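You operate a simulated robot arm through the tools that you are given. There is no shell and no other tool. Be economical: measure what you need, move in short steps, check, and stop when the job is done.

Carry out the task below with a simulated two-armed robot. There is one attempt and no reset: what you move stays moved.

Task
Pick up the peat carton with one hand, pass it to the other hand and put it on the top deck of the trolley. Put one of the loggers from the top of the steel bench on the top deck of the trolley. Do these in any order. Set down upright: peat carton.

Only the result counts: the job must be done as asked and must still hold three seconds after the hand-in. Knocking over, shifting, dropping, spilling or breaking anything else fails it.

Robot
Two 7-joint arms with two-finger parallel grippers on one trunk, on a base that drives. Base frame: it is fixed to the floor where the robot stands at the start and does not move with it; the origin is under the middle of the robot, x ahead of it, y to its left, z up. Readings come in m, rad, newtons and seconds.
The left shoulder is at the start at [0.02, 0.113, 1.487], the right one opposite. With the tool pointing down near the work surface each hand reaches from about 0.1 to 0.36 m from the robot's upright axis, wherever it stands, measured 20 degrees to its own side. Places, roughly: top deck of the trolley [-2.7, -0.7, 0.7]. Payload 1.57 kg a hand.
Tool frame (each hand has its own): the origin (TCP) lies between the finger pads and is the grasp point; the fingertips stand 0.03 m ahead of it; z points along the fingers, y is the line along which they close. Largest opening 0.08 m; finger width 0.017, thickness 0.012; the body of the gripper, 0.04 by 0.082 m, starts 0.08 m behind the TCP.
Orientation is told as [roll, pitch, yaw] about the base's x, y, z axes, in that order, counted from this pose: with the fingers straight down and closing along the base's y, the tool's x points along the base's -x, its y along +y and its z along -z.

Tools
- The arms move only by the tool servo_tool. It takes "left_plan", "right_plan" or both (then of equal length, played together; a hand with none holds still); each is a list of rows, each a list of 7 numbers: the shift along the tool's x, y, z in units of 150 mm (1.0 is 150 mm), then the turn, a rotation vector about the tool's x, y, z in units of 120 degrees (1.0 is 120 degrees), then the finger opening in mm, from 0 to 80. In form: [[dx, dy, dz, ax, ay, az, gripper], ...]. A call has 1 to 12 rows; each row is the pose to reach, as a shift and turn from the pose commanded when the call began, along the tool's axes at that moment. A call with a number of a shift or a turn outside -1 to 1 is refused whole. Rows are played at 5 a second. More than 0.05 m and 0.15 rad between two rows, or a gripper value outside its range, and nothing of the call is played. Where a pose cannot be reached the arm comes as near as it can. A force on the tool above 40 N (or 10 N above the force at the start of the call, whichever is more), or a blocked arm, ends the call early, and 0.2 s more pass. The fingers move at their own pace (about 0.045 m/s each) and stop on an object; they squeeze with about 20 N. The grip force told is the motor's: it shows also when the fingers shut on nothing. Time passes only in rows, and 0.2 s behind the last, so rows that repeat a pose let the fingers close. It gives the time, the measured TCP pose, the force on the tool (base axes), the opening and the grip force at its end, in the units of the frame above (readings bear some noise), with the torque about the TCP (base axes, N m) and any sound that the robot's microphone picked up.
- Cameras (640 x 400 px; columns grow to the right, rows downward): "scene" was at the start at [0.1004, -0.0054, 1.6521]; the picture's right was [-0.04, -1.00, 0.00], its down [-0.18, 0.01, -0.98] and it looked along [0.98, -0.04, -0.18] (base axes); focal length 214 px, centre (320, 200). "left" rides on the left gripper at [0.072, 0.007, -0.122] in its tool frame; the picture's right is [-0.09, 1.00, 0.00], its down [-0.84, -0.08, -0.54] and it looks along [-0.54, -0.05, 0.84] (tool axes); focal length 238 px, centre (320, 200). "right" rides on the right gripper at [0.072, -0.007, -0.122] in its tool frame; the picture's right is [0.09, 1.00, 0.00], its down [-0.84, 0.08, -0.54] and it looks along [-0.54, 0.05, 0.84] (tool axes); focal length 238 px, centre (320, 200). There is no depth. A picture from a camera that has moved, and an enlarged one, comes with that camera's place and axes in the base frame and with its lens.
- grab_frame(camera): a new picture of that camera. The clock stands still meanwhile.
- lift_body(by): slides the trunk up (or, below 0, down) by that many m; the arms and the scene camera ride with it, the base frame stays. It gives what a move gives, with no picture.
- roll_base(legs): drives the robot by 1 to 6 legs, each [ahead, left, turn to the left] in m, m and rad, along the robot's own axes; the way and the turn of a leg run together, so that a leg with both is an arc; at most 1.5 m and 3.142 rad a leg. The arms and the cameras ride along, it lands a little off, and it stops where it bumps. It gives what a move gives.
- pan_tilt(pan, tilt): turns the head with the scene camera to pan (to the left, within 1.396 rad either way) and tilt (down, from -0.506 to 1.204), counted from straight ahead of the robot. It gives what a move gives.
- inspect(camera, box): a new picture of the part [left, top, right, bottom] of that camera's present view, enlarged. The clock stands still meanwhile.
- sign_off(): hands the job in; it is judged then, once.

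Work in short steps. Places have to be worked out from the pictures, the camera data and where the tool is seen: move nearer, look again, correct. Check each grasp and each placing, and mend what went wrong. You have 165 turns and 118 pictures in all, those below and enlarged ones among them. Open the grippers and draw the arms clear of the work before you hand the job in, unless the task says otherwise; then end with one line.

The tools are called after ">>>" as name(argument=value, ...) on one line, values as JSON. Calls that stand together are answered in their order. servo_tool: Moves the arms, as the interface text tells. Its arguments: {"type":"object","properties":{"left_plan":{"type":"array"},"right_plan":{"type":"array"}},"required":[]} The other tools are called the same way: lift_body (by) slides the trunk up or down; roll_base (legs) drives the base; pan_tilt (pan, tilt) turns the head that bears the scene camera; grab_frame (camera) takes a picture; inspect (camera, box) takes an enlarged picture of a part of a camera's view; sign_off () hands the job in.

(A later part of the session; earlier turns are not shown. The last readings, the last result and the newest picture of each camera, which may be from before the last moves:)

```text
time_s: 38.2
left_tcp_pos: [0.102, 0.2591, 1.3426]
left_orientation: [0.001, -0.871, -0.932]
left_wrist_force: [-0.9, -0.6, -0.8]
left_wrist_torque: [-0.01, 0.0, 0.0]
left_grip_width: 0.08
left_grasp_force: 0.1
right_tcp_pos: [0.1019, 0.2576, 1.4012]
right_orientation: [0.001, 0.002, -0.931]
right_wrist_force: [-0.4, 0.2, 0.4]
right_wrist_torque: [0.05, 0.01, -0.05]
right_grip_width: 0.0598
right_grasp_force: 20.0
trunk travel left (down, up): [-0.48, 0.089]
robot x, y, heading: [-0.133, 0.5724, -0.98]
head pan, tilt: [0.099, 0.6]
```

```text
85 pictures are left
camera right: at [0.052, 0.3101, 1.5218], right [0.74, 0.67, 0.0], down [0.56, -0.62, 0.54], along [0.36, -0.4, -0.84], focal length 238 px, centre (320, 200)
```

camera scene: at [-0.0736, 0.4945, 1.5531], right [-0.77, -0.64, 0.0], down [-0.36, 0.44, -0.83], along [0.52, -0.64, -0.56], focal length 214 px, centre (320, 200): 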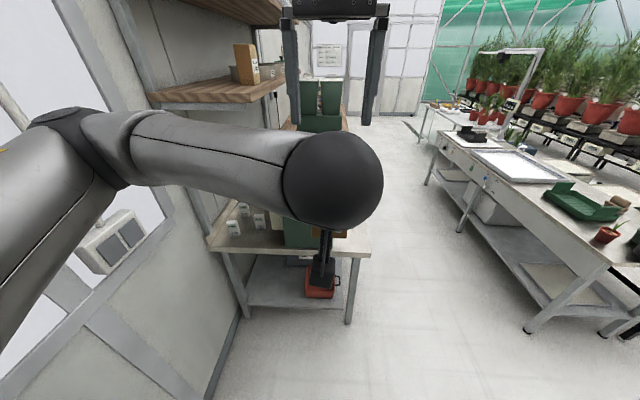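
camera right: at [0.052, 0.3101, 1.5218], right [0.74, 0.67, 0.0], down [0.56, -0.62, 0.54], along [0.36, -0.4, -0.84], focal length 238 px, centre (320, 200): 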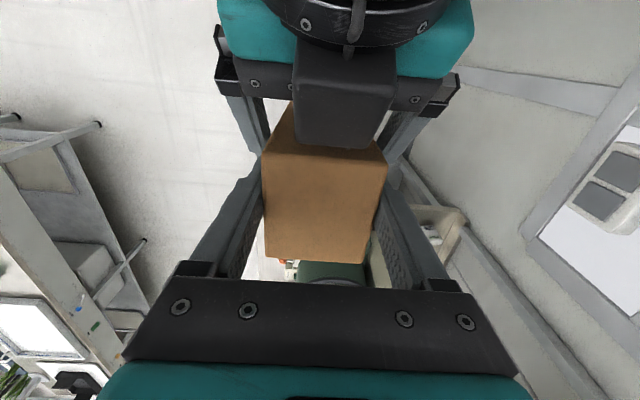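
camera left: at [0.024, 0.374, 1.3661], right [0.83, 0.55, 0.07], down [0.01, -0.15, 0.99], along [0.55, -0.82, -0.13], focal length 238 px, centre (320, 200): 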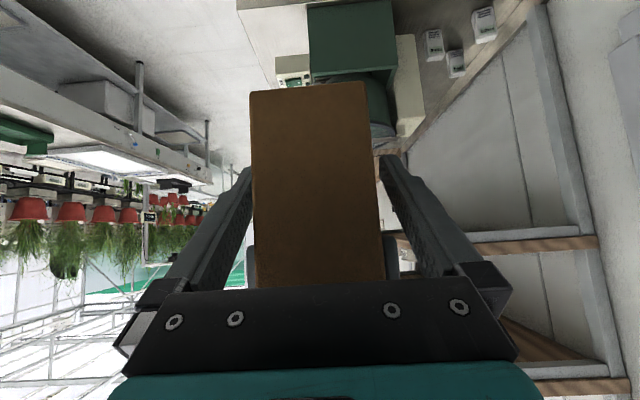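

The right hand visibly grips the carton. I raise the right hand 0.06 m straight up out of the open left fingers and check that the carton comes along.

>>> servo_tool(right_plan=[[0, 0, -0.1, 0, 0, 0, 40], [0, 0, -0.2, 0, 0, 0, 40], [0, 0, -0.3, 0, 0, 0, 40], [0, 0, -0.4, 0, 0, 0, 40], [0, 0, -0.4, 0, 0, 0, 40]])

>>> grab_frame(camera="left")

```text
time_s: 39.5
left_tcp_pos: [0.1034, 0.2589, 1.3417]
left_orientation: [0.001, -0.872, -0.929]
left_wrist_force: [0.8, 1.0, 0.1]
left_wrist_torque: [0.02, 0.02, 0.02]
left_grip_width: 0.0796
left_grasp_force: 0.0
right_tcp_pos: [0.1008, 0.2594, 1.4604]
right_orientation: [0.002, 0.0, -0.93]
right_wrist_force: [0.3, -0.6, -5.6]
right_wrist_torque: [-0.02, 0.0, 0.02]
right_grip_width: 0.06
right_grasp_force: 20.2
trunk travel left (down, up): [-0.48, 0.089]
robot x, y, heading: [-0.1325, 0.5738, -0.981]
head pan, tilt: [0.099, 0.6]
```

```text
84 pictures are left
camera left: at [0.0239, 0.3739, 1.3661], right [0.83, 0.55, 0.07], down [0.01, -0.15, 0.99], along [0.55, -0.82, -0.13], focal length 238 px, centre (320, 200)
```

left: 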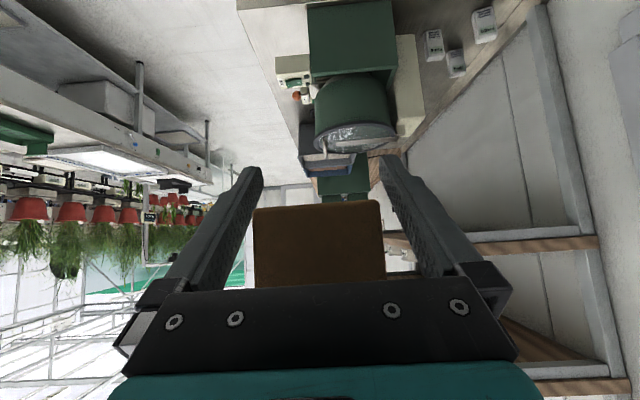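

The right hand carries it alone at 5.6 N. I lower the left hand clear, move it sideways and bring it back to tool-down.

>>> servo_tool(left_plan=[[0.17, 0, 0.143, 0, 0, 0, 80], [0.34, 0, 0.286, 0, 0, 0, 80], [0.511, 0, 0.429, 0, 0, 0, 80], [0.511, 0.3, 0.429, 0, 0, 0, 80], [0.511, 0.6, 0.429, 0, 0, 0, 80], [0.511, 0.9, 0.429, 0, 0.05, 0, 80], [0.511, 0.9, 0.429, 0, 0.11, 0, 80], [0.511, 0.9, 0.429, 0, 0.17, 0, 80], [0.511, 0.9, 0.429, 0, 0.23, 0, 80], [0.511, 0.9, 0.429, 0, 0.29, 0, 80], [0.511, 0.9, 0.429, 0, 0.35, 0, 80], [0.511, 0.9, 0.429, 0, 0.4167, 0, 80]])

>>> grab_frame(camera="scene")

```text
time_s: 42.0
left_tcp_pos: [0.2114, 0.3384, 1.2437]
left_orientation: [0.0, 0.004, -0.931]
left_wrist_force: [0.3, -0.2, -0.5]
left_wrist_torque: [0.0, -0.03, 0.0]
left_grip_width: 0.0799
left_grasp_force: 0.1
left hand out of reach, approached as far as the arm can: row 6
right_tcp_pos: [0.101, 0.2581, 1.4614]
right_orientation: [0.002, 0.0, -0.93]
right_wrist_force: [0.5, -0.7, -5.1]
right_wrist_torque: [0.02, 0.0, -0.01]
right_grip_width: 0.0597
right_grasp_force: 19.9
trunk travel left (down, up): [-0.48, 0.089]
robot x, y, heading: [-0.1345, 0.5715, -0.983]
head pan, tilt: [0.099, 0.6]
```

```text
83 pictures are left
camera scene: at [-0.0728, 0.4935, 1.553], right [-0.77, -0.64, 0.0], down [-0.36, 0.44, -0.82], along [0.52, -0.64, -0.57], focal length 214 px, centre (320, 200)
```

scene: 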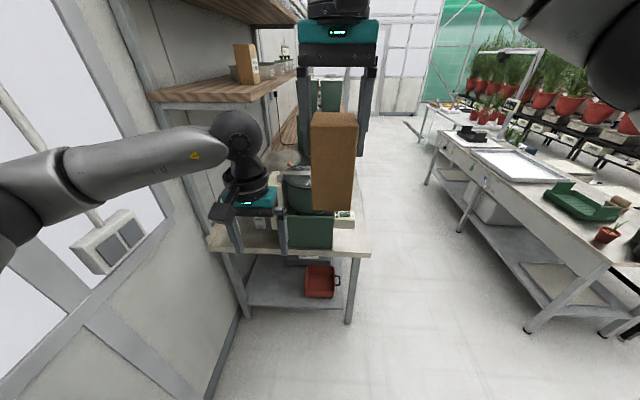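

The carton is secure in the right hand. I move 0.2 m off the wall, turn toward the trolley and look at it.

>>> roll_base(legs=[[0, -0.2, 0], [0, 0, -1.7]])

>>> pan_tilt(pan=0.0, tilt=0.35)

>>> grab_frame(camera="scene")

```text
time_s: 47.7
left_tcp_pos: [-0.5711, 0.148, 1.2454]
left_orientation: [0.0, 0.002, -2.615]
left_wrist_force: [-0.1, -0.1, 1.1]
left_wrist_torque: [0.04, 0.03, -0.01]
left_grip_width: 0.0799
left_grasp_force: 0.0
right_tcp_pos: [-0.6369, 0.266, 1.46]
right_orientation: [0.001, 0.0, -2.613]
right_wrist_force: [-0.2, 0.3, -5.9]
right_wrist_torque: [0.03, 0.01, 0.01]
right_grip_width: 0.0597
right_grasp_force: 19.4
trunk travel left (down, up): [-0.48, 0.089]
robot x, y, heading: [-0.3009, 0.4611, -2.665]
head pan, tilt: [0.099, 0.6]
```

```text
time_s: 48.5
left_tcp_pos: [-0.5699, 0.1469, 1.2451]
left_orientation: [0.0, 0.003, -2.613]
left_wrist_force: [0.0, -0.1, 0.0]
left_wrist_torque: [0.01, -0.02, 0.0]
left_grip_width: 0.0801
left_grasp_force: 0.0
right_tcp_pos: [-0.6363, 0.2654, 1.4603]
right_orientation: [0.001, 0.001, -2.616]
right_wrist_force: [0.4, 0.1, -6.1]
right_wrist_torque: [0.0, -0.02, -0.03]
right_grip_width: 0.0602
right_grasp_force: 19.6
trunk travel left (down, up): [-0.48, 0.089]
robot x, y, heading: [-0.2984, 0.46, -2.67]
head pan, tilt: [0.0, 0.351]
```

```text
82 pictures are left
camera scene: at [-0.3927, 0.4131, 1.5758], right [-0.46, 0.89, 0.0], down [0.31, 0.16, -0.94], along [-0.83, -0.43, -0.34], focal length 214 px, centre (320, 200)
```

scene: 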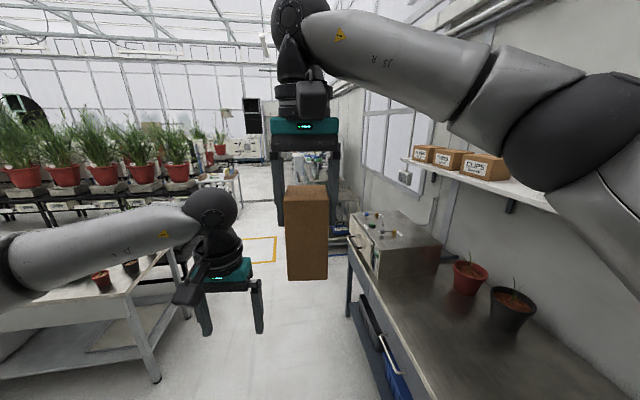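

A second bench is on the right. I look more closely to find the trolley and check that bench.

>>> inspect(camera="scene", box=[190, 120, 450, 290])

>>> pan_tilt(pan=-0.6, tilt=0.6)

>>> grab_frame(camera="scene")

```text
2.35 times, centred on (320, 205) of scene
camera zoom: at [-0.3927, 0.4131, 1.5758], right [-0.46, 0.89, 0.0], down [0.31, 0.16, -0.94], along [-0.83, -0.43, -0.34], focal length 505 px, centre (320, 188)
```

zoom: 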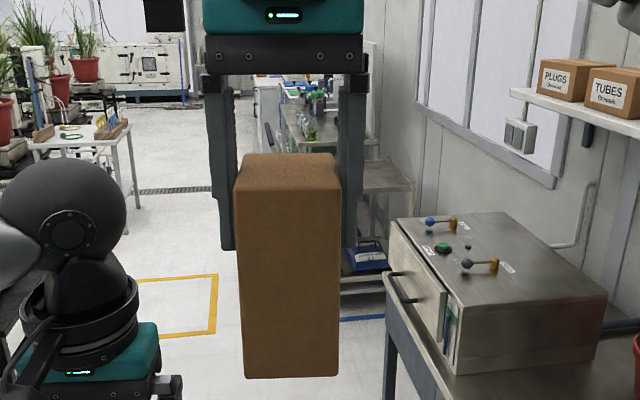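

```text
time_s: 49.5
left_tcp_pos: [-0.5706, 0.1472, 1.2462]
left_orientation: [0.0, 0.001, -2.615]
left_wrist_force: [0.0, 0.0, 1.0]
left_wrist_torque: [-0.03, 0.0, -0.02]
left_grip_width: 0.0801
left_grasp_force: 0.0
right_tcp_pos: [-0.6371, 0.2671, 1.4608]
right_orientation: [0.004, -0.001, -2.615]
right_wrist_force: [-0.6, -0.4, -6.1]
right_wrist_torque: [0.01, -0.03, -0.01]
right_grip_width: 0.0598
right_grasp_force: 19.8
trunk travel left (down, up): [-0.48, 0.089]
robot x, y, heading: [-0.2948, 0.4591, -2.668]
head pan, tilt: [-0.6, 0.6]
```

```text
80 pictures are left
camera scene: at [-0.3975, 0.4667, 1.5531], right [0.12, 0.99, 0.0], down [0.56, -0.07, -0.83], along [-0.82, 0.1, -0.56], focal length 214 px, centre (320, 200)
```

scene: 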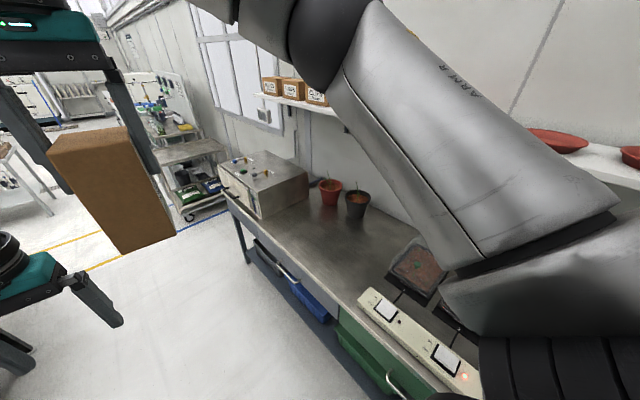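

The trolley stands just past this bench. I enlarge the trolley and this bench.

>>> inspect(camera="scene", box=[110, 70, 270, 230])

>>> inspect(camera="scene", box=[220, 140, 500, 400])

```text
2.50 times, centred on (190, 150) of scene
camera zoom: at [-0.3975, 0.4667, 1.5531], right [0.12, 0.99, 0.0], down [0.56, -0.07, -0.83], along [-0.82, 0.1, -0.56], focal length 536 px, centre (645, 325)
```

zoom: 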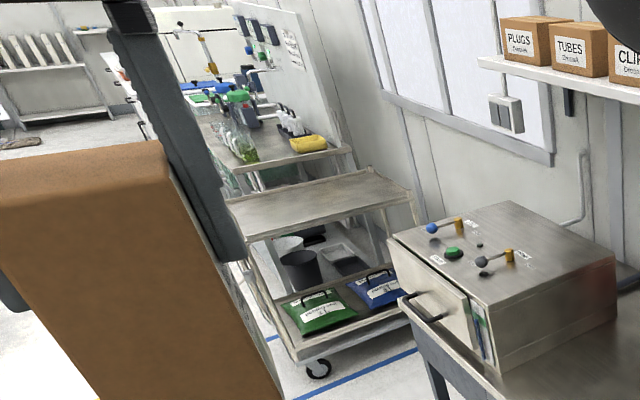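

```text
1.54 times, centred on (360, 270) of scene
camera zoom: at [-0.3975, 0.4667, 1.5531], right [0.12, 0.99, 0.0], down [0.56, -0.07, -0.83], along [-0.82, 0.1, -0.56], focal length 330 px, centre (258, 92)
```

zoom: 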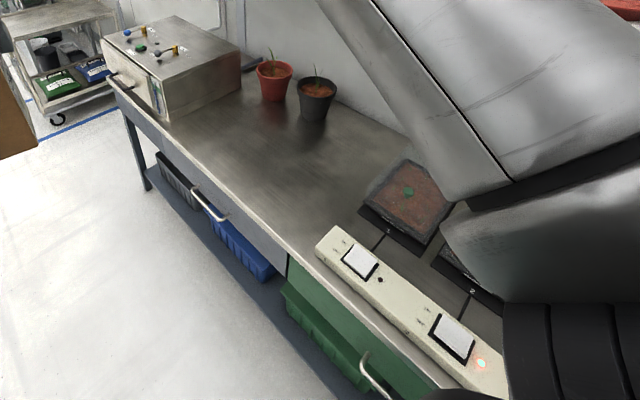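

Room axes are now clear: the bench front edge is at n≈−0.94, and the trolley spans roughly n∈[−1.48,−0.83], d∈[−2.91,−2.41]. I shift left, align with the aisle and drive 1.5 m.

>>> roll_base(legs=[[0, 0.15, 0], [0, 0, 0.17], [1.5, 0, 0]])

>>> pan_tilt(pan=-0.5, tilt=0.5)

>>> grab_frame(camera="scene")

```text
time_s: 58.5
left_tcp_pos: [-1.6119, -0.9321, 1.2459]
left_orientation: [-0.001, 0.002, -2.428]
left_wrist_force: [1.8, -0.6, 0.5]
left_wrist_torque: [0.0, 0.0, 0.04]
left_grip_width: 0.0798
left_grasp_force: 0.1
right_tcp_pos: [-1.6991, -0.8271, 1.4606]
right_orientation: [0.003, 0.0, -2.428]
right_wrist_force: [0.6, 0.3, -5.5]
right_wrist_torque: [0.01, -0.01, 0.0]
right_grip_width: 0.0597
right_grasp_force: 19.9
trunk travel left (down, up): [-0.48, 0.089]
robot x, y, heading: [-1.3984, -0.5705, -2.478]
head pan, tilt: [-0.6, 0.6]
```

```text
time_s: 59.1
left_tcp_pos: [-1.613, -0.9312, 1.2454]
left_orientation: [0.001, 0.002, -2.429]
left_wrist_force: [-1.0, 0.6, 0.8]
left_wrist_torque: [0.01, -0.03, 0.0]
left_grip_width: 0.0799
left_grasp_force: 0.1
right_tcp_pos: [-1.6988, -0.8282, 1.4606]
right_orientation: [0.003, 0.0, -2.427]
right_wrist_force: [0.3, 0.8, -5.6]
right_wrist_torque: [0.04, -0.05, -0.01]
right_grip_width: 0.0596
right_grasp_force: 19.9
trunk travel left (down, up): [-0.48, 0.089]
robot x, y, heading: [-1.4055, -0.575, -2.481]
head pan, tilt: [-0.499, 0.499]
```

```text
77 pictures are left
camera scene: at [-1.5031, -0.5946, 1.5621], right [-0.16, 0.99, 0.0], down [0.47, 0.08, -0.88], along [-0.87, -0.14, -0.48], focal length 214 px, centre (320, 200)
```

scene: 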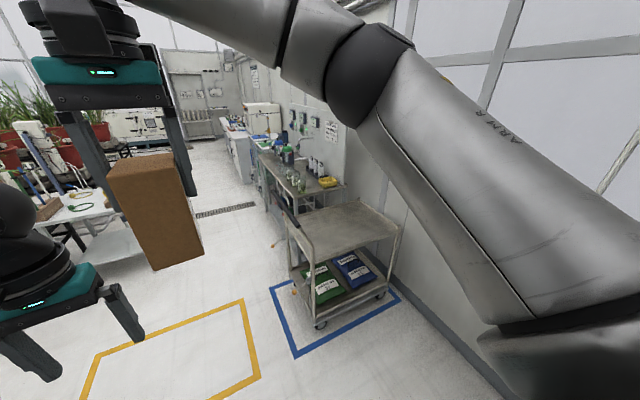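

The trolley deck is empty and sits inside a blue floor marking. I enlarge it to compute its corners.

>>> inspect(camera="scene", box=[250, 170, 430, 350])

```text
2.22 times, centred on (340, 260) of scene
camera zoom: at [-1.5031, -0.5946, 1.5621], right [-0.16, 0.99, 0.0], down [0.47, 0.08, -0.88], along [-0.87, -0.14, -0.48], focal length 477 px, centre (276, 67)
```

zoom: 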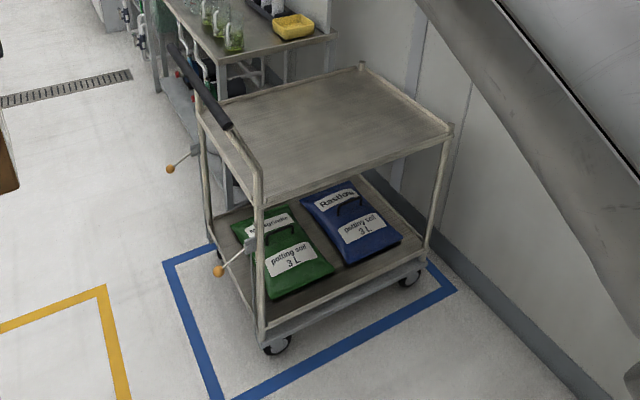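

The deck spans n∈[−1.45,−0.815], d∈[−2.83,−2.35], with a push handle on the aisle side, so I approach the d=−2.35 side. First I move the left hand outward and up, so it clears the handle when the trunk lowers.

>>> servo_tool(left_plan=[[0, 0.3, 0, 0, 0, 0, 80], [0, 0.6, 0, 0, 0, 0, 80], [0, 0.8, -0.2, 0, 0, 0, 80], [0.2, 0.8, -0.4, 0, 0, 0, 80], [0.4, 0.8, -0.6, 0, 0, 0, 80], [0.4, 0.8, -0.8, 0, 0, 0, 80], [0.4, 0.8, -1.0, 0, 0, 0, 80]])

>>> servo_tool(left_plan=[[0, 0, -0.25, 0, 0, 0, 80], [0, 0, -0.5, 0, 0, 0, 80], [0, 0, -0.75, 0, 0, 0, 80], [0, 0, -1.0, 0, 0, 0, 80]])

>>> roll_base(legs=[[0.35, 0, -0.017], [0, -0.57, 0]])

>>> pan_tilt(pan=0.0, tilt=0.8)

>>> grab_frame(camera="scene")

```text
time_s: 60.8
left_tcp_pos: [-1.4901, -0.9806, 1.3951]
left_orientation: [0.0, 0.002, -2.43]
left_wrist_force: [-0.1, 0.1, 0.2]
left_wrist_torque: [0.01, 0.01, -0.02]
left_grip_width: 0.0799
left_grasp_force: 0.0
right_tcp_pos: [-1.6993, -0.8271, 1.4624]
right_orientation: [0.0, 0.0, -2.43]
right_wrist_force: [0.3, -0.1, -4.6]
right_wrist_torque: [0.0, 0.05, -0.01]
right_grip_width: 0.0598
right_grasp_force: 20.0
trunk travel left (down, up): [-0.48, 0.089]
robot x, y, heading: [-1.4033, -0.5751, -2.482]
head pan, tilt: [-0.499, 0.499]
```

```text
time_s: 61.8
left_tcp_pos: [-1.4867, -0.9809, 1.5483]
left_orientation: [0.0, 0.002, -2.43]
left_wrist_force: [0.3, 0.9, -0.6]
left_wrist_torque: [-0.03, 0.01, -0.02]
left_grip_width: 0.0801
left_grasp_force: 0.0
right_tcp_pos: [-1.6988, -0.8258, 1.4607]
right_orientation: [0.002, -0.003, -2.428]
right_wrist_force: [-0.1, -0.1, -4.9]
right_wrist_torque: [0.04, -0.03, 0.03]
right_grip_width: 0.0599
right_grasp_force: 20.2
trunk travel left (down, up): [-0.48, 0.089]
robot x, y, heading: [-1.4035, -0.5695, -2.484]
head pan, tilt: [-0.499, 0.499]
```

```text
time_s: 66.9
left_tcp_pos: [-2.1197, -0.7397, 1.5447]
left_orientation: [0.0, 0.001, -2.452]
left_wrist_force: [0.3, 0.2, -1.0]
left_wrist_torque: [0.01, 0.02, 0.0]
left_grip_width: 0.0801
left_grasp_force: 0.0
right_tcp_pos: [-2.3276, -0.5772, 1.4611]
right_orientation: [0.001, 0.001, -2.451]
right_wrist_force: [0.5, 0.0, -5.9]
right_wrist_torque: [0.02, -0.03, 0.0]
right_grip_width: 0.0598
right_grasp_force: 19.9
trunk travel left (down, up): [-0.48, 0.089]
robot x, y, heading: [-2.0256, -0.3301, -2.504]
head pan, tilt: [-0.499, 0.499]
```

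```text
time_s: 67.8
left_tcp_pos: [-2.1205, -0.7402, 1.5458]
left_orientation: [0.0, 0.002, -2.449]
left_wrist_force: [0.4, -0.3, -0.7]
left_wrist_torque: [-0.02, 0.03, 0.02]
left_grip_width: 0.08
left_grasp_force: 0.0
right_tcp_pos: [-2.3276, -0.5785, 1.4599]
right_orientation: [0.0, 0.0, -2.453]
right_wrist_force: [-1.0, 0.5, -6.0]
right_wrist_torque: [0.02, -0.02, 0.0]
right_grip_width: 0.0599
right_grasp_force: 19.6
trunk travel left (down, up): [-0.48, 0.089]
robot x, y, heading: [-2.0245, -0.3333, -2.507]
head pan, tilt: [0.0, 0.799]
```

```text
75 pictures are left
camera scene: at [-2.1013, -0.3859, 1.5362], right [-0.59, 0.8, 0.0], down [0.58, 0.43, -0.7], along [-0.56, -0.41, -0.72], focal length 214 px, centre (320, 200)
```

scene: 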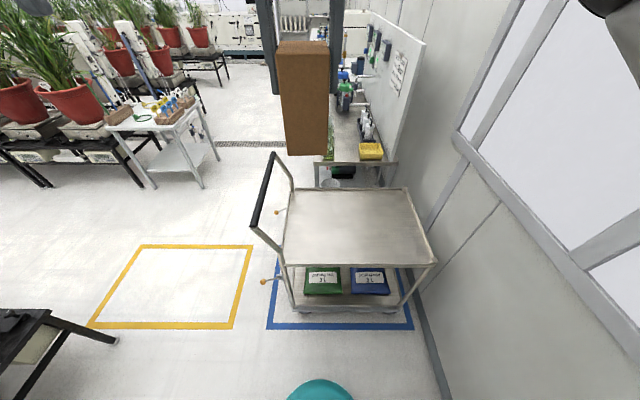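

The deck front edge is at d≈−2.34 and z≈0.70, and two views agree. I move ahead 0.22 m and right 0.06 m, leaving about 0.1 m between base and trolley, and lower the trunk 0.40 m.

>>> roll_base(legs=[[0, -0.06, 0], [0.22, 0, 0]])

>>> lift_body(by=-0.4)

>>> grab_frame(camera="scene")

>>> grab_frame(camera="right")

```text
time_s: 70.1
left_tcp_pos: [-2.3292, -0.8204, 1.5459]
left_orientation: [0.001, 0.002, -2.454]
left_wrist_force: [-0.4, 0.1, -0.7]
left_wrist_torque: [0.02, 0.0, 0.04]
left_grip_width: 0.0798
left_grasp_force: 0.1
right_tcp_pos: [-2.5373, -0.6593, 1.4609]
right_orientation: [0.002, 0.001, -2.453]
right_wrist_force: [0.5, 0.0, -5.7]
right_wrist_torque: [0.06, 0.01, 0.02]
right_grip_width: 0.0598
right_grasp_force: 20.2
trunk travel left (down, up): [-0.48, 0.089]
robot x, y, heading: [-2.231, -0.4123, -2.507]
head pan, tilt: [0.0, 0.799]
```

```text
time_s: 73.9
left_tcp_pos: [-2.3307, -0.8213, 1.1456]
left_orientation: [-0.001, 0.001, -2.455]
left_wrist_force: [-0.3, 0.2, -0.4]
left_wrist_torque: [0.0, 0.03, -0.01]
left_grip_width: 0.0799
left_grasp_force: 0.1
right_tcp_pos: [-2.5364, -0.6597, 1.061]
right_orientation: [0.001, 0.0, -2.453]
right_wrist_force: [0.3, -0.6, -6.0]
right_wrist_torque: [0.01, -0.04, 0.01]
right_grip_width: 0.0599
right_grasp_force: 20.3
trunk travel left (down, up): [-0.08, 0.49]
robot x, y, heading: [-2.233, -0.4132, -2.506]
head pan, tilt: [0.0, 0.799]
```

```text
74 pictures are left
camera scene: at [-2.3105, -0.4671, 1.1363], right [-0.59, 0.8, 0.0], down [0.58, 0.43, -0.7], along [-0.56, -0.41, -0.72], focal length 214 px, centre (320, 200)
```

scene: 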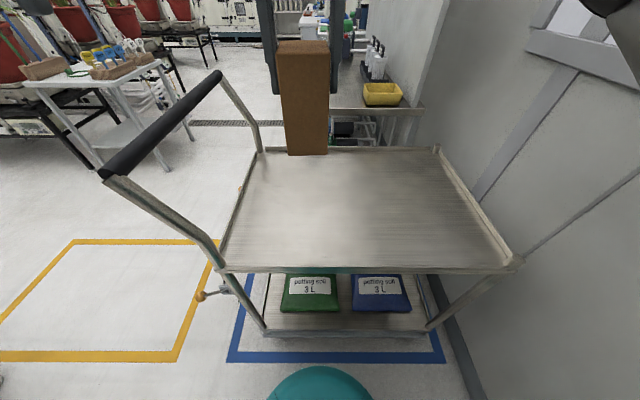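

```text
73 pictures are left
camera right: at [-2.4873, -0.609, 1.1819], right [0.7, -0.71, 0.0], down [-0.6, -0.59, 0.54], along [-0.38, -0.38, -0.84], focal length 238 px, centre (320, 200)
```

right: 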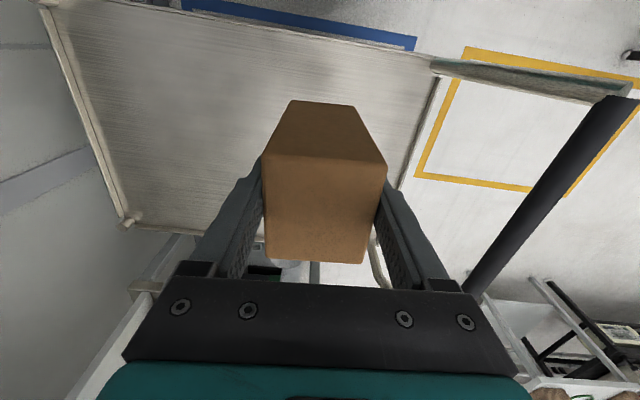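

The carton is about 0.25 m above the deck, at n≈−0.99 and d≈−2.43. I descend 0.15 m first, moving 0.02 m deeper.

>>> servo_tool(right_plan=[[-0.13, 0, 0.25, 0, 0, 0, 40], [-0.13, 0, 0.5, 0, 0, 0, 40], [-0.13, 0, 0.75, 0, 0, 0, 40], [-0.13, 0, 1.0, 0, 0, 0, 40], [-0.13, 0, 1.0, 0, 0, 0, 40]])

>>> servo_tool(right_plan=[[0, 0, 0.2, 0, 0, 0, 40], [0, 0, 0.4, 0, 0, 0, 40], [0, 0, 0.55, 0, 0, 0, 40], [0, 0, 0.55, 0, 0, 0, 40]])

>>> grab_frame(camera="scene")

```text
time_s: 75.1
left_tcp_pos: [-2.33, -0.8221, 1.1448]
left_orientation: [-0.001, 0.002, -2.455]
left_wrist_force: [0.2, 0.2, 0.6]
left_wrist_torque: [0.06, -0.04, 0.0]
left_grip_width: 0.0801
left_grasp_force: 0.1
right_tcp_pos: [-2.552, -0.6732, 0.911]
right_orientation: [0.003, -0.001, -2.453]
right_wrist_force: [0.1, 0.7, -5.4]
right_wrist_torque: [-0.01, -0.03, 0.01]
right_grip_width: 0.0598
right_grasp_force: 20.0
trunk travel left (down, up): [-0.08, 0.49]
robot x, y, heading: [-2.2319, -0.4098, -2.506]
head pan, tilt: [0.0, 0.799]
```

```text
time_s: 76.1
left_tcp_pos: [-2.3293, -0.8194, 1.1449]
left_orientation: [0.0, 0.001, -2.454]
left_wrist_force: [-0.1, -0.1, 0.6]
left_wrist_torque: [-0.04, 0.02, -0.01]
left_grip_width: 0.0802
left_grasp_force: 0.0
right_tcp_pos: [-2.5501, -0.6719, 0.8292]
right_orientation: [0.001, 0.002, -2.454]
right_wrist_force: [0.5, -0.4, -4.9]
right_wrist_torque: [0.03, -0.04, -0.04]
right_grip_width: 0.0599
right_grasp_force: 20.5
trunk travel left (down, up): [-0.08, 0.49]
robot x, y, heading: [-2.2345, -0.4106, -2.506]
head pan, tilt: [0.0, 0.799]
```

```text
72 pictures are left
camera scene: at [-2.3106, -0.4671, 1.1362], right [-0.59, 0.8, 0.0], down [0.58, 0.43, -0.7], along [-0.56, -0.41, -0.72], focal length 214 px, centre (320, 200)
```

scene: 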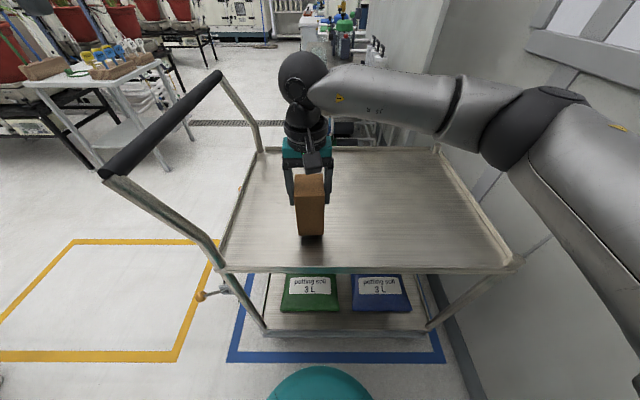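

About 2 cm remain. I creep down in 4 mm rows and watch the force.

>>> servo_tool(right_plan=[[0, 0, 0.03, 0, 0, 0, 40], [0, 0, 0.06, 0, 0, 0, 40], [0, 0, 0.09, 0, 0, 0, 40], [0, 0, 0.12, 0, 0, 0, 40], [0, 0, 0.12, 0, 0, 0, 40]])

>>> inspect(camera="scene", box=[250, 140, 380, 270])

```text
time_s: 77.3
left_tcp_pos: [-2.3294, -0.8205, 1.1465]
left_orientation: [0.001, 0.002, -2.455]
left_wrist_force: [0.2, 0.1, -0.4]
left_wrist_torque: [0.02, 0.01, 0.0]
left_grip_width: 0.0801
left_grasp_force: 0.1
right_tcp_pos: [-2.5519, -0.6706, 0.8104]
right_orientation: [0.0, 0.0, -2.451]
right_wrist_force: [0.0, -0.2, -5.3]
right_wrist_torque: [0.02, -0.02, 0.01]
right_grip_width: 0.0601
right_grasp_force: 19.7
trunk travel left (down, up): [-0.08, 0.49]
robot x, y, heading: [-2.2366, -0.4125, -2.506]
head pan, tilt: [0.0, 0.799]
```

```text
3.08 times, centred on (315, 205) of scene
camera zoom: at [-2.3106, -0.4671, 1.1362], right [-0.59, 0.8, 0.0], down [0.58, 0.43, -0.7], along [-0.56, -0.41, -0.72], focal length 660 px, centre (335, 185)
```

zoom: 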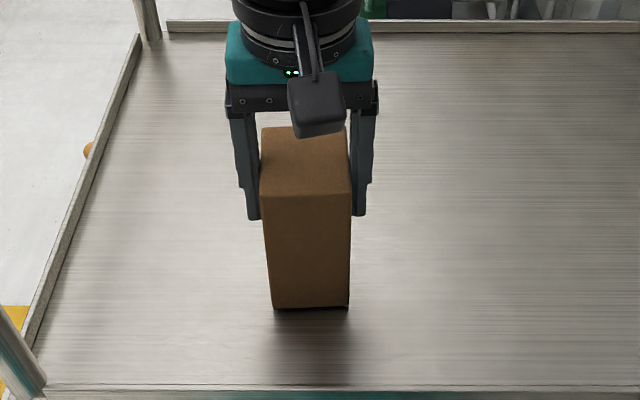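

There is still no contact, so I keep creeping in 3 mm rows.

>>> servo_tool(right_plan=[[0, 0, 0.02, 0, 0, 0, 40], [0, 0, 0.04, 0, 0, 0, 40], [0, 0, 0.06, 0, 0, 0, 40], [0, 0, 0.06, 0, 0, 0, 40]])

```text
time_s: 78.3
left_tcp_pos: [-2.3292, -0.8197, 1.146]
left_orientation: [0.001, 0.0, -2.452]
left_wrist_force: [-0.7, -0.6, -0.1]
left_wrist_torque: [-0.03, 0.01, 0.0]
left_grip_width: 0.08
left_grasp_force: 0.0
right_tcp_pos: [-2.5535, -0.6737, 0.8036]
right_orientation: [0.003, -0.004, -2.453]
right_wrist_force: [-0.6, 1.2, 22.4]
right_wrist_torque: [0.62, 0.58, -0.08]
right_grip_width: 0.0599
right_grasp_force: 20.0
trunk travel left (down, up): [-0.08, 0.49]
robot x, y, heading: [-2.235, -0.4113, -2.506]
head pan, tilt: [0.0, 0.799]
```

Contact at 22 N. I ease up 2.5 mm to unload, then open.

>>> servo_tool(right_plan=[[0, 0, -0.017, 0, 0, 0, 40], [0, 0, -0.017, 0, 0, 0, 40]])

>>> servo_tool(right_plan=[[0, 0, 0, 0, 0, 0, 65], [0, 0, 0, 0, 0, 0, 80], [0, 0, 0, 0, 0, 0, 80], [0, 0, 0, 0, 0, 0, 80]])

>>> grab_frame(camera="right")

```text
time_s: 78.9
left_tcp_pos: [-2.3291, -0.8206, 1.1462]
left_orientation: [0.0, 0.002, -2.454]
left_wrist_force: [0.9, -1.1, 0.0]
left_wrist_torque: [-0.03, 0.01, 0.03]
left_grip_width: 0.0798
left_grasp_force: 0.1
right_tcp_pos: [-2.5531, -0.6721, 0.8044]
right_orientation: [0.003, -0.002, -2.451]
right_wrist_force: [-1.6, -3.3, 5.8]
right_wrist_torque: [-0.32, 0.59, 0.14]
right_grip_width: 0.06
right_grasp_force: 19.7
trunk travel left (down, up): [-0.08, 0.49]
robot x, y, heading: [-2.2353, -0.4143, -2.506]
head pan, tilt: [0.0, 0.799]
```

```text
time_s: 79.9
left_tcp_pos: [-2.3291, -0.8199, 1.1454]
left_orientation: [0.001, 0.003, -2.453]
left_wrist_force: [-0.3, 0.4, -0.5]
left_wrist_torque: [0.02, 0.04, 0.03]
left_grip_width: 0.0799
left_grasp_force: 0.1
right_tcp_pos: [-2.5524, -0.673, 0.8035]
right_orientation: [0.002, 0.001, -2.452]
right_wrist_force: [0.0, -0.1, 0.0]
right_wrist_torque: [-0.01, -0.02, 0.02]
right_grip_width: 0.08
right_grasp_force: 0.0
trunk travel left (down, up): [-0.08, 0.49]
robot x, y, heading: [-2.2315, -0.4147, -2.508]
head pan, tilt: [0.0, 0.799]
```

```text
70 pictures are left
camera right: at [-2.5026, -0.6217, 0.9252], right [0.7, -0.71, 0.0], down [-0.6, -0.59, 0.54], along [-0.38, -0.38, -0.84], focal length 238 px, centre (320, 200)
```

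right: 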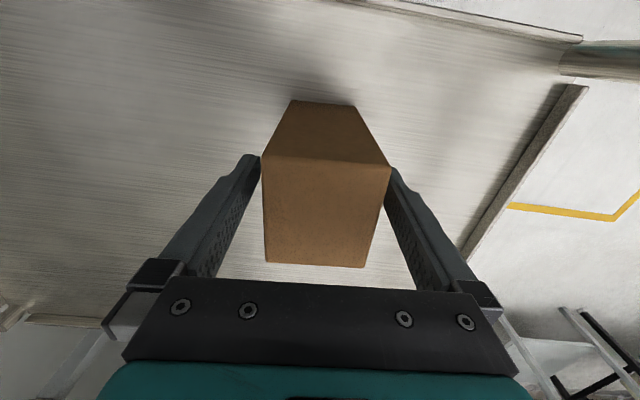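

It is released with clearance on both sides. I raise the right hand straight up.

>>> servo_tool(right_plan=[[0, 0, -0.15, 0, 0, 0, 80], [0, 0, -0.3, 0, 0, 0, 80], [0, 0, -0.5, 0, 0, 0, 80], [0, 0, -0.75, 0, 0, 0, 80], [0, 0, -1.0, 0, 0, 0, 80]])

>>> grab_frame(camera="scene")

```text
time_s: 81.1
left_tcp_pos: [-2.3286, -0.82, 1.1465]
left_orientation: [-0.001, 0.0, -2.453]
left_wrist_force: [0.1, 0.4, -0.5]
left_wrist_torque: [0.02, 0.02, 0.04]
left_grip_width: 0.0798
left_grasp_force: 0.1
right_tcp_pos: [-2.5526, -0.6745, 0.9571]
right_orientation: [0.002, 0.0, -2.452]
right_wrist_force: [0.0, 0.4, -0.3]
right_wrist_torque: [-0.03, -0.03, -0.01]
right_grip_width: 0.0799
right_grasp_force: 0.1
trunk travel left (down, up): [-0.08, 0.49]
robot x, y, heading: [-2.2369, -0.4116, -2.501]
head pan, tilt: [0.0, 0.799]
```

```text
69 pictures are left
camera scene: at [-2.3102, -0.4669, 1.1363], right [-0.59, 0.8, 0.0], down [0.58, 0.43, -0.7], along [-0.56, -0.41, -0.72], focal length 214 px, centre (320, 200)
```

scene: 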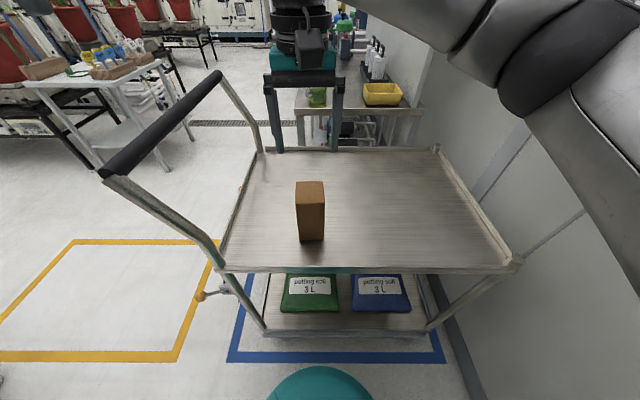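

The carton stands upright on the deck. I raise the trunk, back out along the same route and turn to face the logger bench end.

>>> lift_body(by=0.46)

>>> roll_base(legs=[[-0.3, 0, 0], [0, 0.55, 0], [-1.0, 0, 0], [-0.95, 0, 0]])

>>> roll_base(legs=[[0, 0, 1.575]])

>>> pan_tilt(pan=0.3, tilt=0.6)

>>> grab_frame(camera="scene")

```text
refused: 0.46 is not a number from -0.4 to 0.4
```

```text
time_s: 95.2
left_tcp_pos: [-0.2057, 0.0656, 1.1452]
left_orientation: [-0.001, 0.001, -2.476]
left_wrist_force: [0.1, 0.2, 0.8]
left_wrist_torque: [0.01, 0.02, 0.01]
left_grip_width: 0.08
left_grasp_force: 0.1
right_tcp_pos: [-0.4251, 0.2191, 0.9574]
right_orientation: [0.001, -0.001, -2.475]
right_wrist_force: [-0.4, 0.2, -0.4]
right_wrist_torque: [0.01, 0.03, 0.01]
right_grip_width: 0.0803
right_grasp_force: 0.0
trunk travel left (down, up): [-0.08, 0.49]
robot x, y, heading: [-0.1028, 0.4702, -2.526]
head pan, tilt: [0.0, 0.799]
```

```text
time_s: 99.4
left_tcp_pos: [0.3048, 0.3707, 1.1458]
left_orientation: [0.001, 0.001, -0.903]
left_wrist_force: [-0.7, -0.1, -0.3]
left_wrist_torque: [0.0, 0.03, 0.05]
left_grip_width: 0.0799
left_grasp_force: 0.0
right_tcp_pos: [0.1545, 0.1498, 0.9578]
right_orientation: [0.004, -0.001, -0.9]
right_wrist_force: [-0.2, -0.6, 1.2]
right_wrist_torque: [0.0, 0.02, 0.0]
right_grip_width: 0.0803
right_grasp_force: 0.0
trunk travel left (down, up): [-0.08, 0.49]
robot x, y, heading: [-0.1036, 0.4715, -0.952]
head pan, tilt: [0.0, 0.799]
```

```text
time_s: 100.2
left_tcp_pos: [0.3058, 0.3701, 1.1458]
left_orientation: [-0.001, 0.002, -0.901]
left_wrist_force: [-0.7, -0.5, 0.7]
left_wrist_torque: [-0.01, -0.01, 0.0]
left_grip_width: 0.0801
left_grasp_force: 0.1
right_tcp_pos: [0.1539, 0.1509, 0.9572]
right_orientation: [0.002, 0.0, -0.9]
right_wrist_force: [0.2, 0.1, 0.0]
right_wrist_torque: [0.04, -0.02, -0.02]
right_grip_width: 0.0802
right_grasp_force: 0.0
trunk travel left (down, up): [-0.08, 0.49]
robot x, y, heading: [-0.105, 0.4727, -0.943]
head pan, tilt: [0.3, 0.6]
```

```text
68 pictures are left
camera scene: at [-0.0287, 0.4091, 1.1531], right [-0.61, -0.79, 0.0], down [-0.45, 0.34, -0.82], along [0.66, -0.5, -0.57], focal length 214 px, centre (320, 200)
```

scene: 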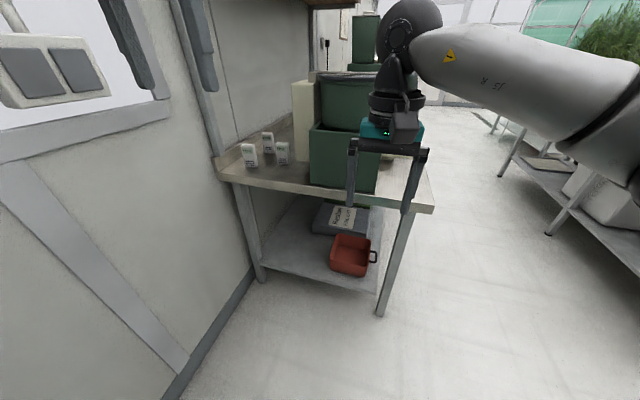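

The lift was refused (limit 0.4) but the drive went cleanly at low height; I will recheck the trolley later. I enlarge the loggers now.

>>> inspect(camera="scene", box=[200, 110, 320, 200])

```text
4.44 times, centred on (260, 155) of scene
camera zoom: at [-0.0287, 0.4091, 1.1531], right [-0.61, -0.79, 0.0], down [-0.45, 0.34, -0.82], along [0.66, -0.5, -0.57], focal length 953 px, centre (587, 400)
```

zoom: 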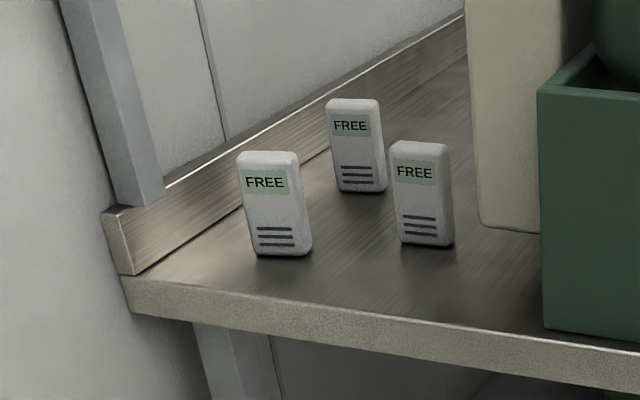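

All three loggers read FREE and stand about 0.05 × 0.025 × 0.088 m; A is at n≈0.352, d≈0.714. The wall is close, so I will reach in with the right hand tilted 40°, as I did with the left for the carton. I tuck the left hand and tilt the right hand now.

>>> servo_tool(left_plan=[[0, -0.2, 0, 0, 0, 0, 80], [0, -0.4, -0.1, 0, 0, 0, 80], [0, -0.5, -0.2, 0, 0, 0, 80], [0, -0.5, -0.3, 0, 0, 0, 80], [0, -0.5, -0.3, 0, 0, 0, 80], [0, -0.5, -0.3, 0, 0, 0, 80], [0, -0.5, -0.3, 0, 0, 0, 80], [0, -0.5, -0.3, 0, 0, 0, 80]], right_plan=[[-0.1, -0.1, 0, 0, -0.06, 0, 80], [-0.2, -0.2, 0, 0, -0.12, 0, 80], [-0.3, -0.3, 0, 0, -0.18, 0, 80], [-0.4, -0.4, 0, 0, -0.24, 0, 80], [-0.5, -0.45, 0, 0, -0.3, 0, 80], [-0.6, -0.45, 0, 0, -0.36, 0, 80], [-0.7, -0.45, 0, 0, -0.4167, 0, 80], [-0.7, -0.45, 0, 0, -0.4167, 0, 80]])

>>> pan_tilt(pan=0.9, tilt=0.4)

>>> grab_frame(camera="scene")

```text
time_s: 102.0
left_tcp_pos: [0.245, 0.3258, 1.1905]
left_orientation: [-0.002, 0.0, -0.9]
left_wrist_force: [0.6, 0.7, 1.1]
left_wrist_torque: [0.01, 0.0, 0.0]
left_grip_width: 0.08
left_grasp_force: 0.1
right_tcp_pos: [0.1651, 0.0268, 0.9586]
right_orientation: [0.002, -0.872, -0.9]
right_wrist_force: [0.1, 0.7, -0.4]
right_wrist_torque: [0.0, 0.0, -0.04]
right_grip_width: 0.0799
right_grasp_force: 0.1
trunk travel left (down, up): [-0.08, 0.49]
robot x, y, heading: [-0.104, 0.4685, -0.95]
head pan, tilt: [0.3, 0.6]
```

```text
time_s: 103.0
left_tcp_pos: [0.2457, 0.3269, 1.1901]
left_orientation: [0.0, 0.003, -0.901]
left_wrist_force: [0.7, -0.4, -0.3]
left_wrist_torque: [-0.01, -0.01, 0.01]
left_grip_width: 0.0801
left_grasp_force: 0.0
right_tcp_pos: [0.1655, 0.0249, 0.9589]
right_orientation: [0.001, -0.872, -0.903]
right_wrist_force: [0.5, -1.0, -0.8]
right_wrist_torque: [0.01, 0.0, 0.0]
right_grip_width: 0.0797
right_grasp_force: 0.1
trunk travel left (down, up): [-0.08, 0.49]
robot x, y, heading: [-0.1037, 0.473, -0.951]
head pan, tilt: [0.901, 0.4]
```

```text
66 pictures are left
camera scene: at [-0.0064, 0.4579, 1.1713], right [-0.05, -1.0, 0.0], down [-0.39, 0.02, -0.92], along [0.92, -0.05, -0.39], focal length 214 px, centre (320, 200)
```

scene: 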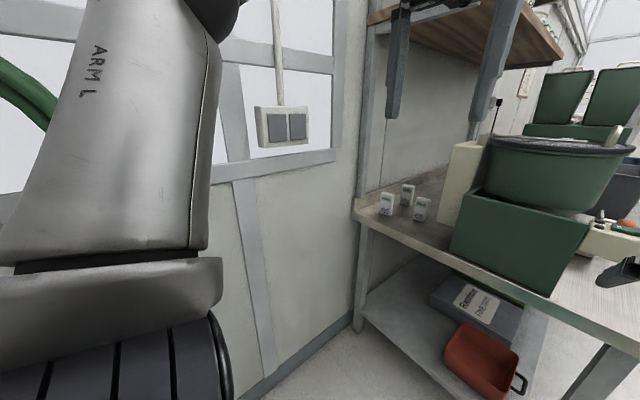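

The arm postures look fine. I turn left 0.634 rad toward the loggers and advance 0.2 m, with the right hand well above bench height and short of the bench.

>>> roll_base(legs=[[0, 0, 0.634], [0.2, 0, 0]])

>>> pan_tilt(pan=0.0, tilt=0.6)

>>> grab_frame(camera="scene")

>>> grab_frame(camera="right")

```text
time_s: 106.3
left_tcp_pos: [0.451, 0.4992, 1.1902]
left_orientation: [0.001, 0.0, -0.263]
left_wrist_force: [-0.2, -0.6, -1.1]
left_wrist_torque: [-0.01, -0.01, -0.04]
left_grip_width: 0.0802
left_grasp_force: 0.2
right_tcp_pos: [0.5642, 0.2109, 0.96]
right_orientation: [0.002, -0.872, -0.266]
right_wrist_force: [0.3, 0.7, 0.4]
right_wrist_torque: [-0.02, -0.02, 0.01]
right_grip_width: 0.08
right_grasp_force: 0.2
trunk travel left (down, up): [-0.08, 0.49]
robot x, y, heading: [0.0861, 0.4107, -0.312]
head pan, tilt: [0.901, 0.4]
```

```text
time_s: 107.5
left_tcp_pos: [0.4504, 0.5004, 1.1898]
left_orientation: [-0.001, 0.0, -0.264]
left_wrist_force: [-1.1, 0.4, 1.0]
left_wrist_torque: [0.02, 0.04, 0.0]
left_grip_width: 0.08
left_grasp_force: 0.0
right_tcp_pos: [0.5629, 0.2102, 0.9592]
right_orientation: [0.002, -0.871, -0.264]
right_wrist_force: [1.0, 0.1, -0.1]
right_wrist_torque: [-0.02, -0.01, -0.01]
right_grip_width: 0.0802
right_grasp_force: 0.1
trunk travel left (down, up): [-0.08, 0.49]
robot x, y, heading: [0.0828, 0.4118, -0.315]
head pan, tilt: [0.0, 0.6]
```

```text
65 pictures are left
camera scene: at [0.1741, 0.3798, 1.1531], right [-0.31, -0.95, 0.0], down [-0.54, 0.17, -0.83], along [0.78, -0.26, -0.56], focal length 214 px, centre (320, 200)
```

scene: 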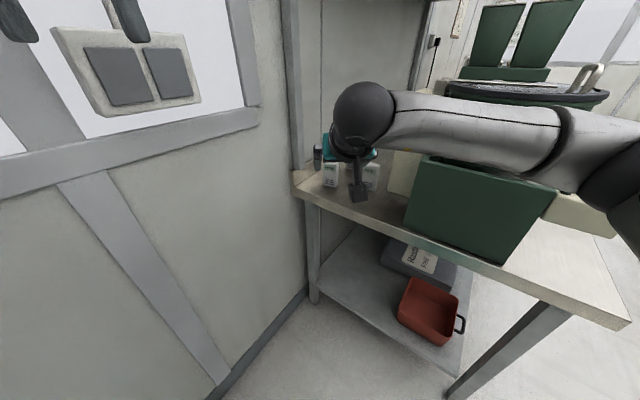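

```text
64 pictures are left
camera right: at [0.4252, 0.2413, 0.9812], right [0.2, 0.98, -0.07], down [0.14, 0.04, 0.99], along [0.97, -0.21, -0.13], focal length 238 px, centre (320, 200)
```

right: 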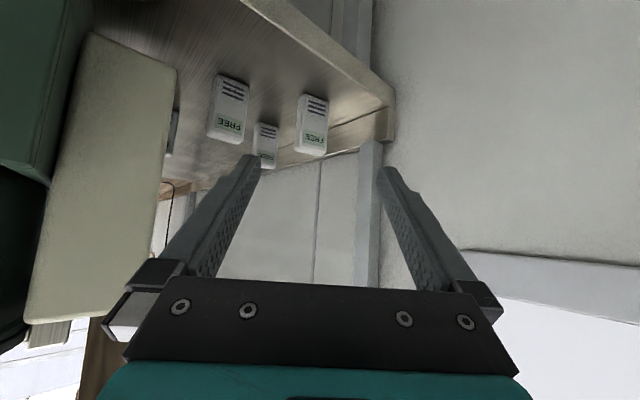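

I enlarge the loggers from the wrist camera.

>>> inspect(camera="right", box=[190, 60, 400, 200])

```text
2.86 times, centred on (295, 130) of right
camera zoom: at [0.4252, 0.2413, 0.9812], right [0.2, 0.98, -0.07], down [0.14, 0.04, 0.99], along [0.97, -0.21, -0.13], focal length 681 px, centre (391, 400)
```

zoom: 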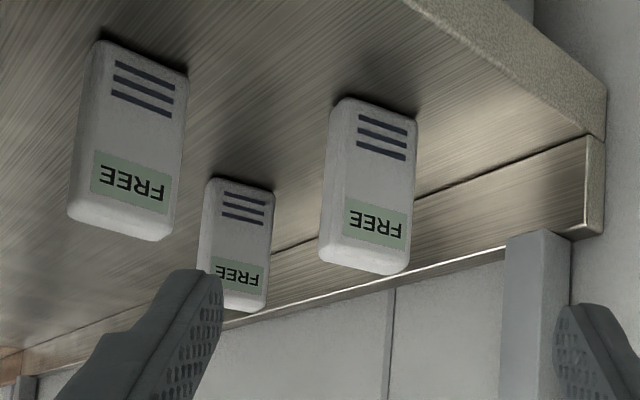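

Logger A's centre works out at (0.79, 0.138, 0.81) with its face normal at heading −0.49. I advance 0.09 m and yaw the right tool by −0.22 rad to match.

>>> roll_base(legs=[[0.09, 0, 0]])

>>> servo_tool(right_plan=[[0, 0, 0, 0.04, 0, 0.034, 80], [0, 0, 0, 0.0805, 0, 0.0675, 80], [0, 0, 0, 0.0805, 0, 0.0675, 80]])

>>> grab_frame(camera="right")

```text
time_s: 108.6
left_tcp_pos: [0.534, 0.4712, 1.1879]
left_orientation: [-0.001, 0.001, -0.269]
left_wrist_force: [0.4, 0.6, 0.4]
left_wrist_torque: [-0.02, -0.02, 0.0]
left_grip_width: 0.0802
left_grasp_force: 0.1
right_tcp_pos: [0.6465, 0.1815, 0.958]
right_orientation: [0.002, -0.871, -0.269]
right_wrist_force: [0.4, 0.6, -0.4]
right_wrist_torque: [-0.03, -0.02, 0.01]
right_grip_width: 0.0799
right_grasp_force: 0.0
trunk travel left (down, up): [-0.08, 0.49]
robot x, y, heading: [0.1674, 0.3855, -0.318]
head pan, tilt: [0.0, 0.6]
```

```text
time_s: 109.4
left_tcp_pos: [0.5336, 0.4706, 1.1901]
left_orientation: [0.0, 0.0, -0.27]
left_wrist_force: [0.3, 0.4, -0.3]
left_wrist_torque: [0.01, 0.01, 0.03]
left_grip_width: 0.0798
left_grasp_force: 0.0
right_tcp_pos: [0.6451, 0.1824, 0.9585]
right_orientation: [0.003, -0.874, -0.491]
right_wrist_force: [0.1, 0.3, -0.5]
right_wrist_torque: [-0.02, -0.02, 0.0]
right_grip_width: 0.0796
right_grasp_force: 0.0
trunk travel left (down, up): [-0.08, 0.49]
robot x, y, heading: [0.1696, 0.3822, -0.32]
head pan, tilt: [0.0, 0.6]
```

```text
62 pictures are left
camera right: at [0.5182, 0.2406, 0.9813], right [0.42, 0.91, -0.07], down [0.14, 0.01, 0.99], along [0.9, -0.42, -0.13], focal length 238 px, centre (320, 200)
```

right: 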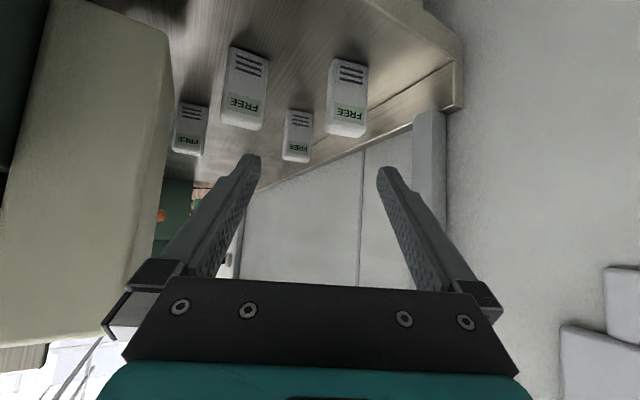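

Logger A lies 0.15 m ahead and 0.029 m to the left. I move to a pre-grasp about 0.085 m short of it at z≈0.835.

>>> servo_tool(right_plan=[[0.09, 0.193, 0.215, 0, 0, 0, 80], [0.18, 0.193, 0.43, 0, 0, 0, 80], [0.27, 0.193, 0.645, 0, 0, 0, 80], [0.352, 0.193, 0.861, 0, 0, 0, 80], [0.352, 0.193, 0.861, 0, 0, 0, 80]])

>>> grab_frame(camera="right")

>>> grab_frame(camera="scene")

```text
time_s: 110.6
left_tcp_pos: [0.5341, 0.4713, 1.1908]
left_orientation: [0.0, -0.001, -0.268]
left_wrist_force: [0.3, 0.0, -0.5]
left_wrist_torque: [-0.02, 0.0, 0.03]
left_grip_width: 0.08
left_grasp_force: 0.1
right_tcp_pos: [0.7163, 0.1778, 0.8359]
right_orientation: [0.002, -0.874, -0.489]
right_wrist_force: [-0.3, 0.3, -0.4]
right_wrist_torque: [0.0, 0.02, -0.02]
right_grip_width: 0.0798
right_grasp_force: 0.1
trunk travel left (down, up): [-0.08, 0.49]
robot x, y, heading: [0.1656, 0.3825, -0.323]
head pan, tilt: [0.0, 0.6]
```

```text
61 pictures are left
camera right: at [0.5885, 0.2362, 0.8581], right [0.41, 0.91, -0.07], down [0.14, 0.01, 0.99], along [0.9, -0.42, -0.13], focal length 238 px, centre (320, 200)
```

right: 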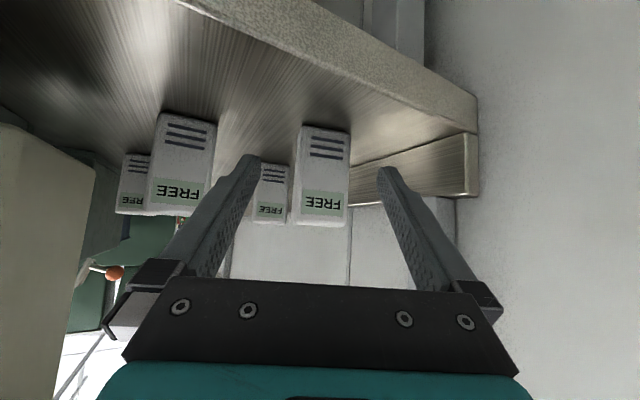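

```text
60 pictures are left
camera scene: at [0.2579, 0.3517, 1.1531], right [-0.31, -0.95, 0.0], down [-0.54, 0.18, -0.83], along [0.78, -0.26, -0.56], focal length 214 px, centre (320, 200)
```

scene: 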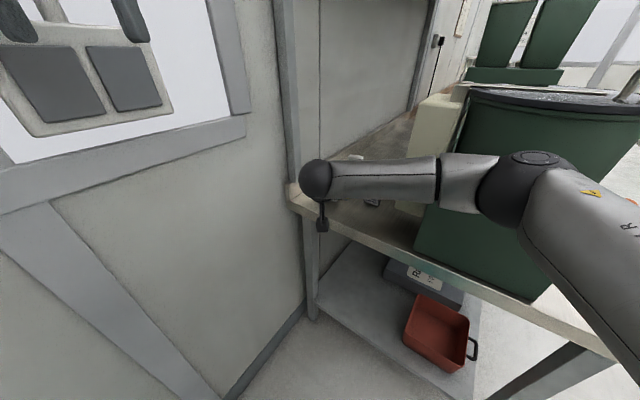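

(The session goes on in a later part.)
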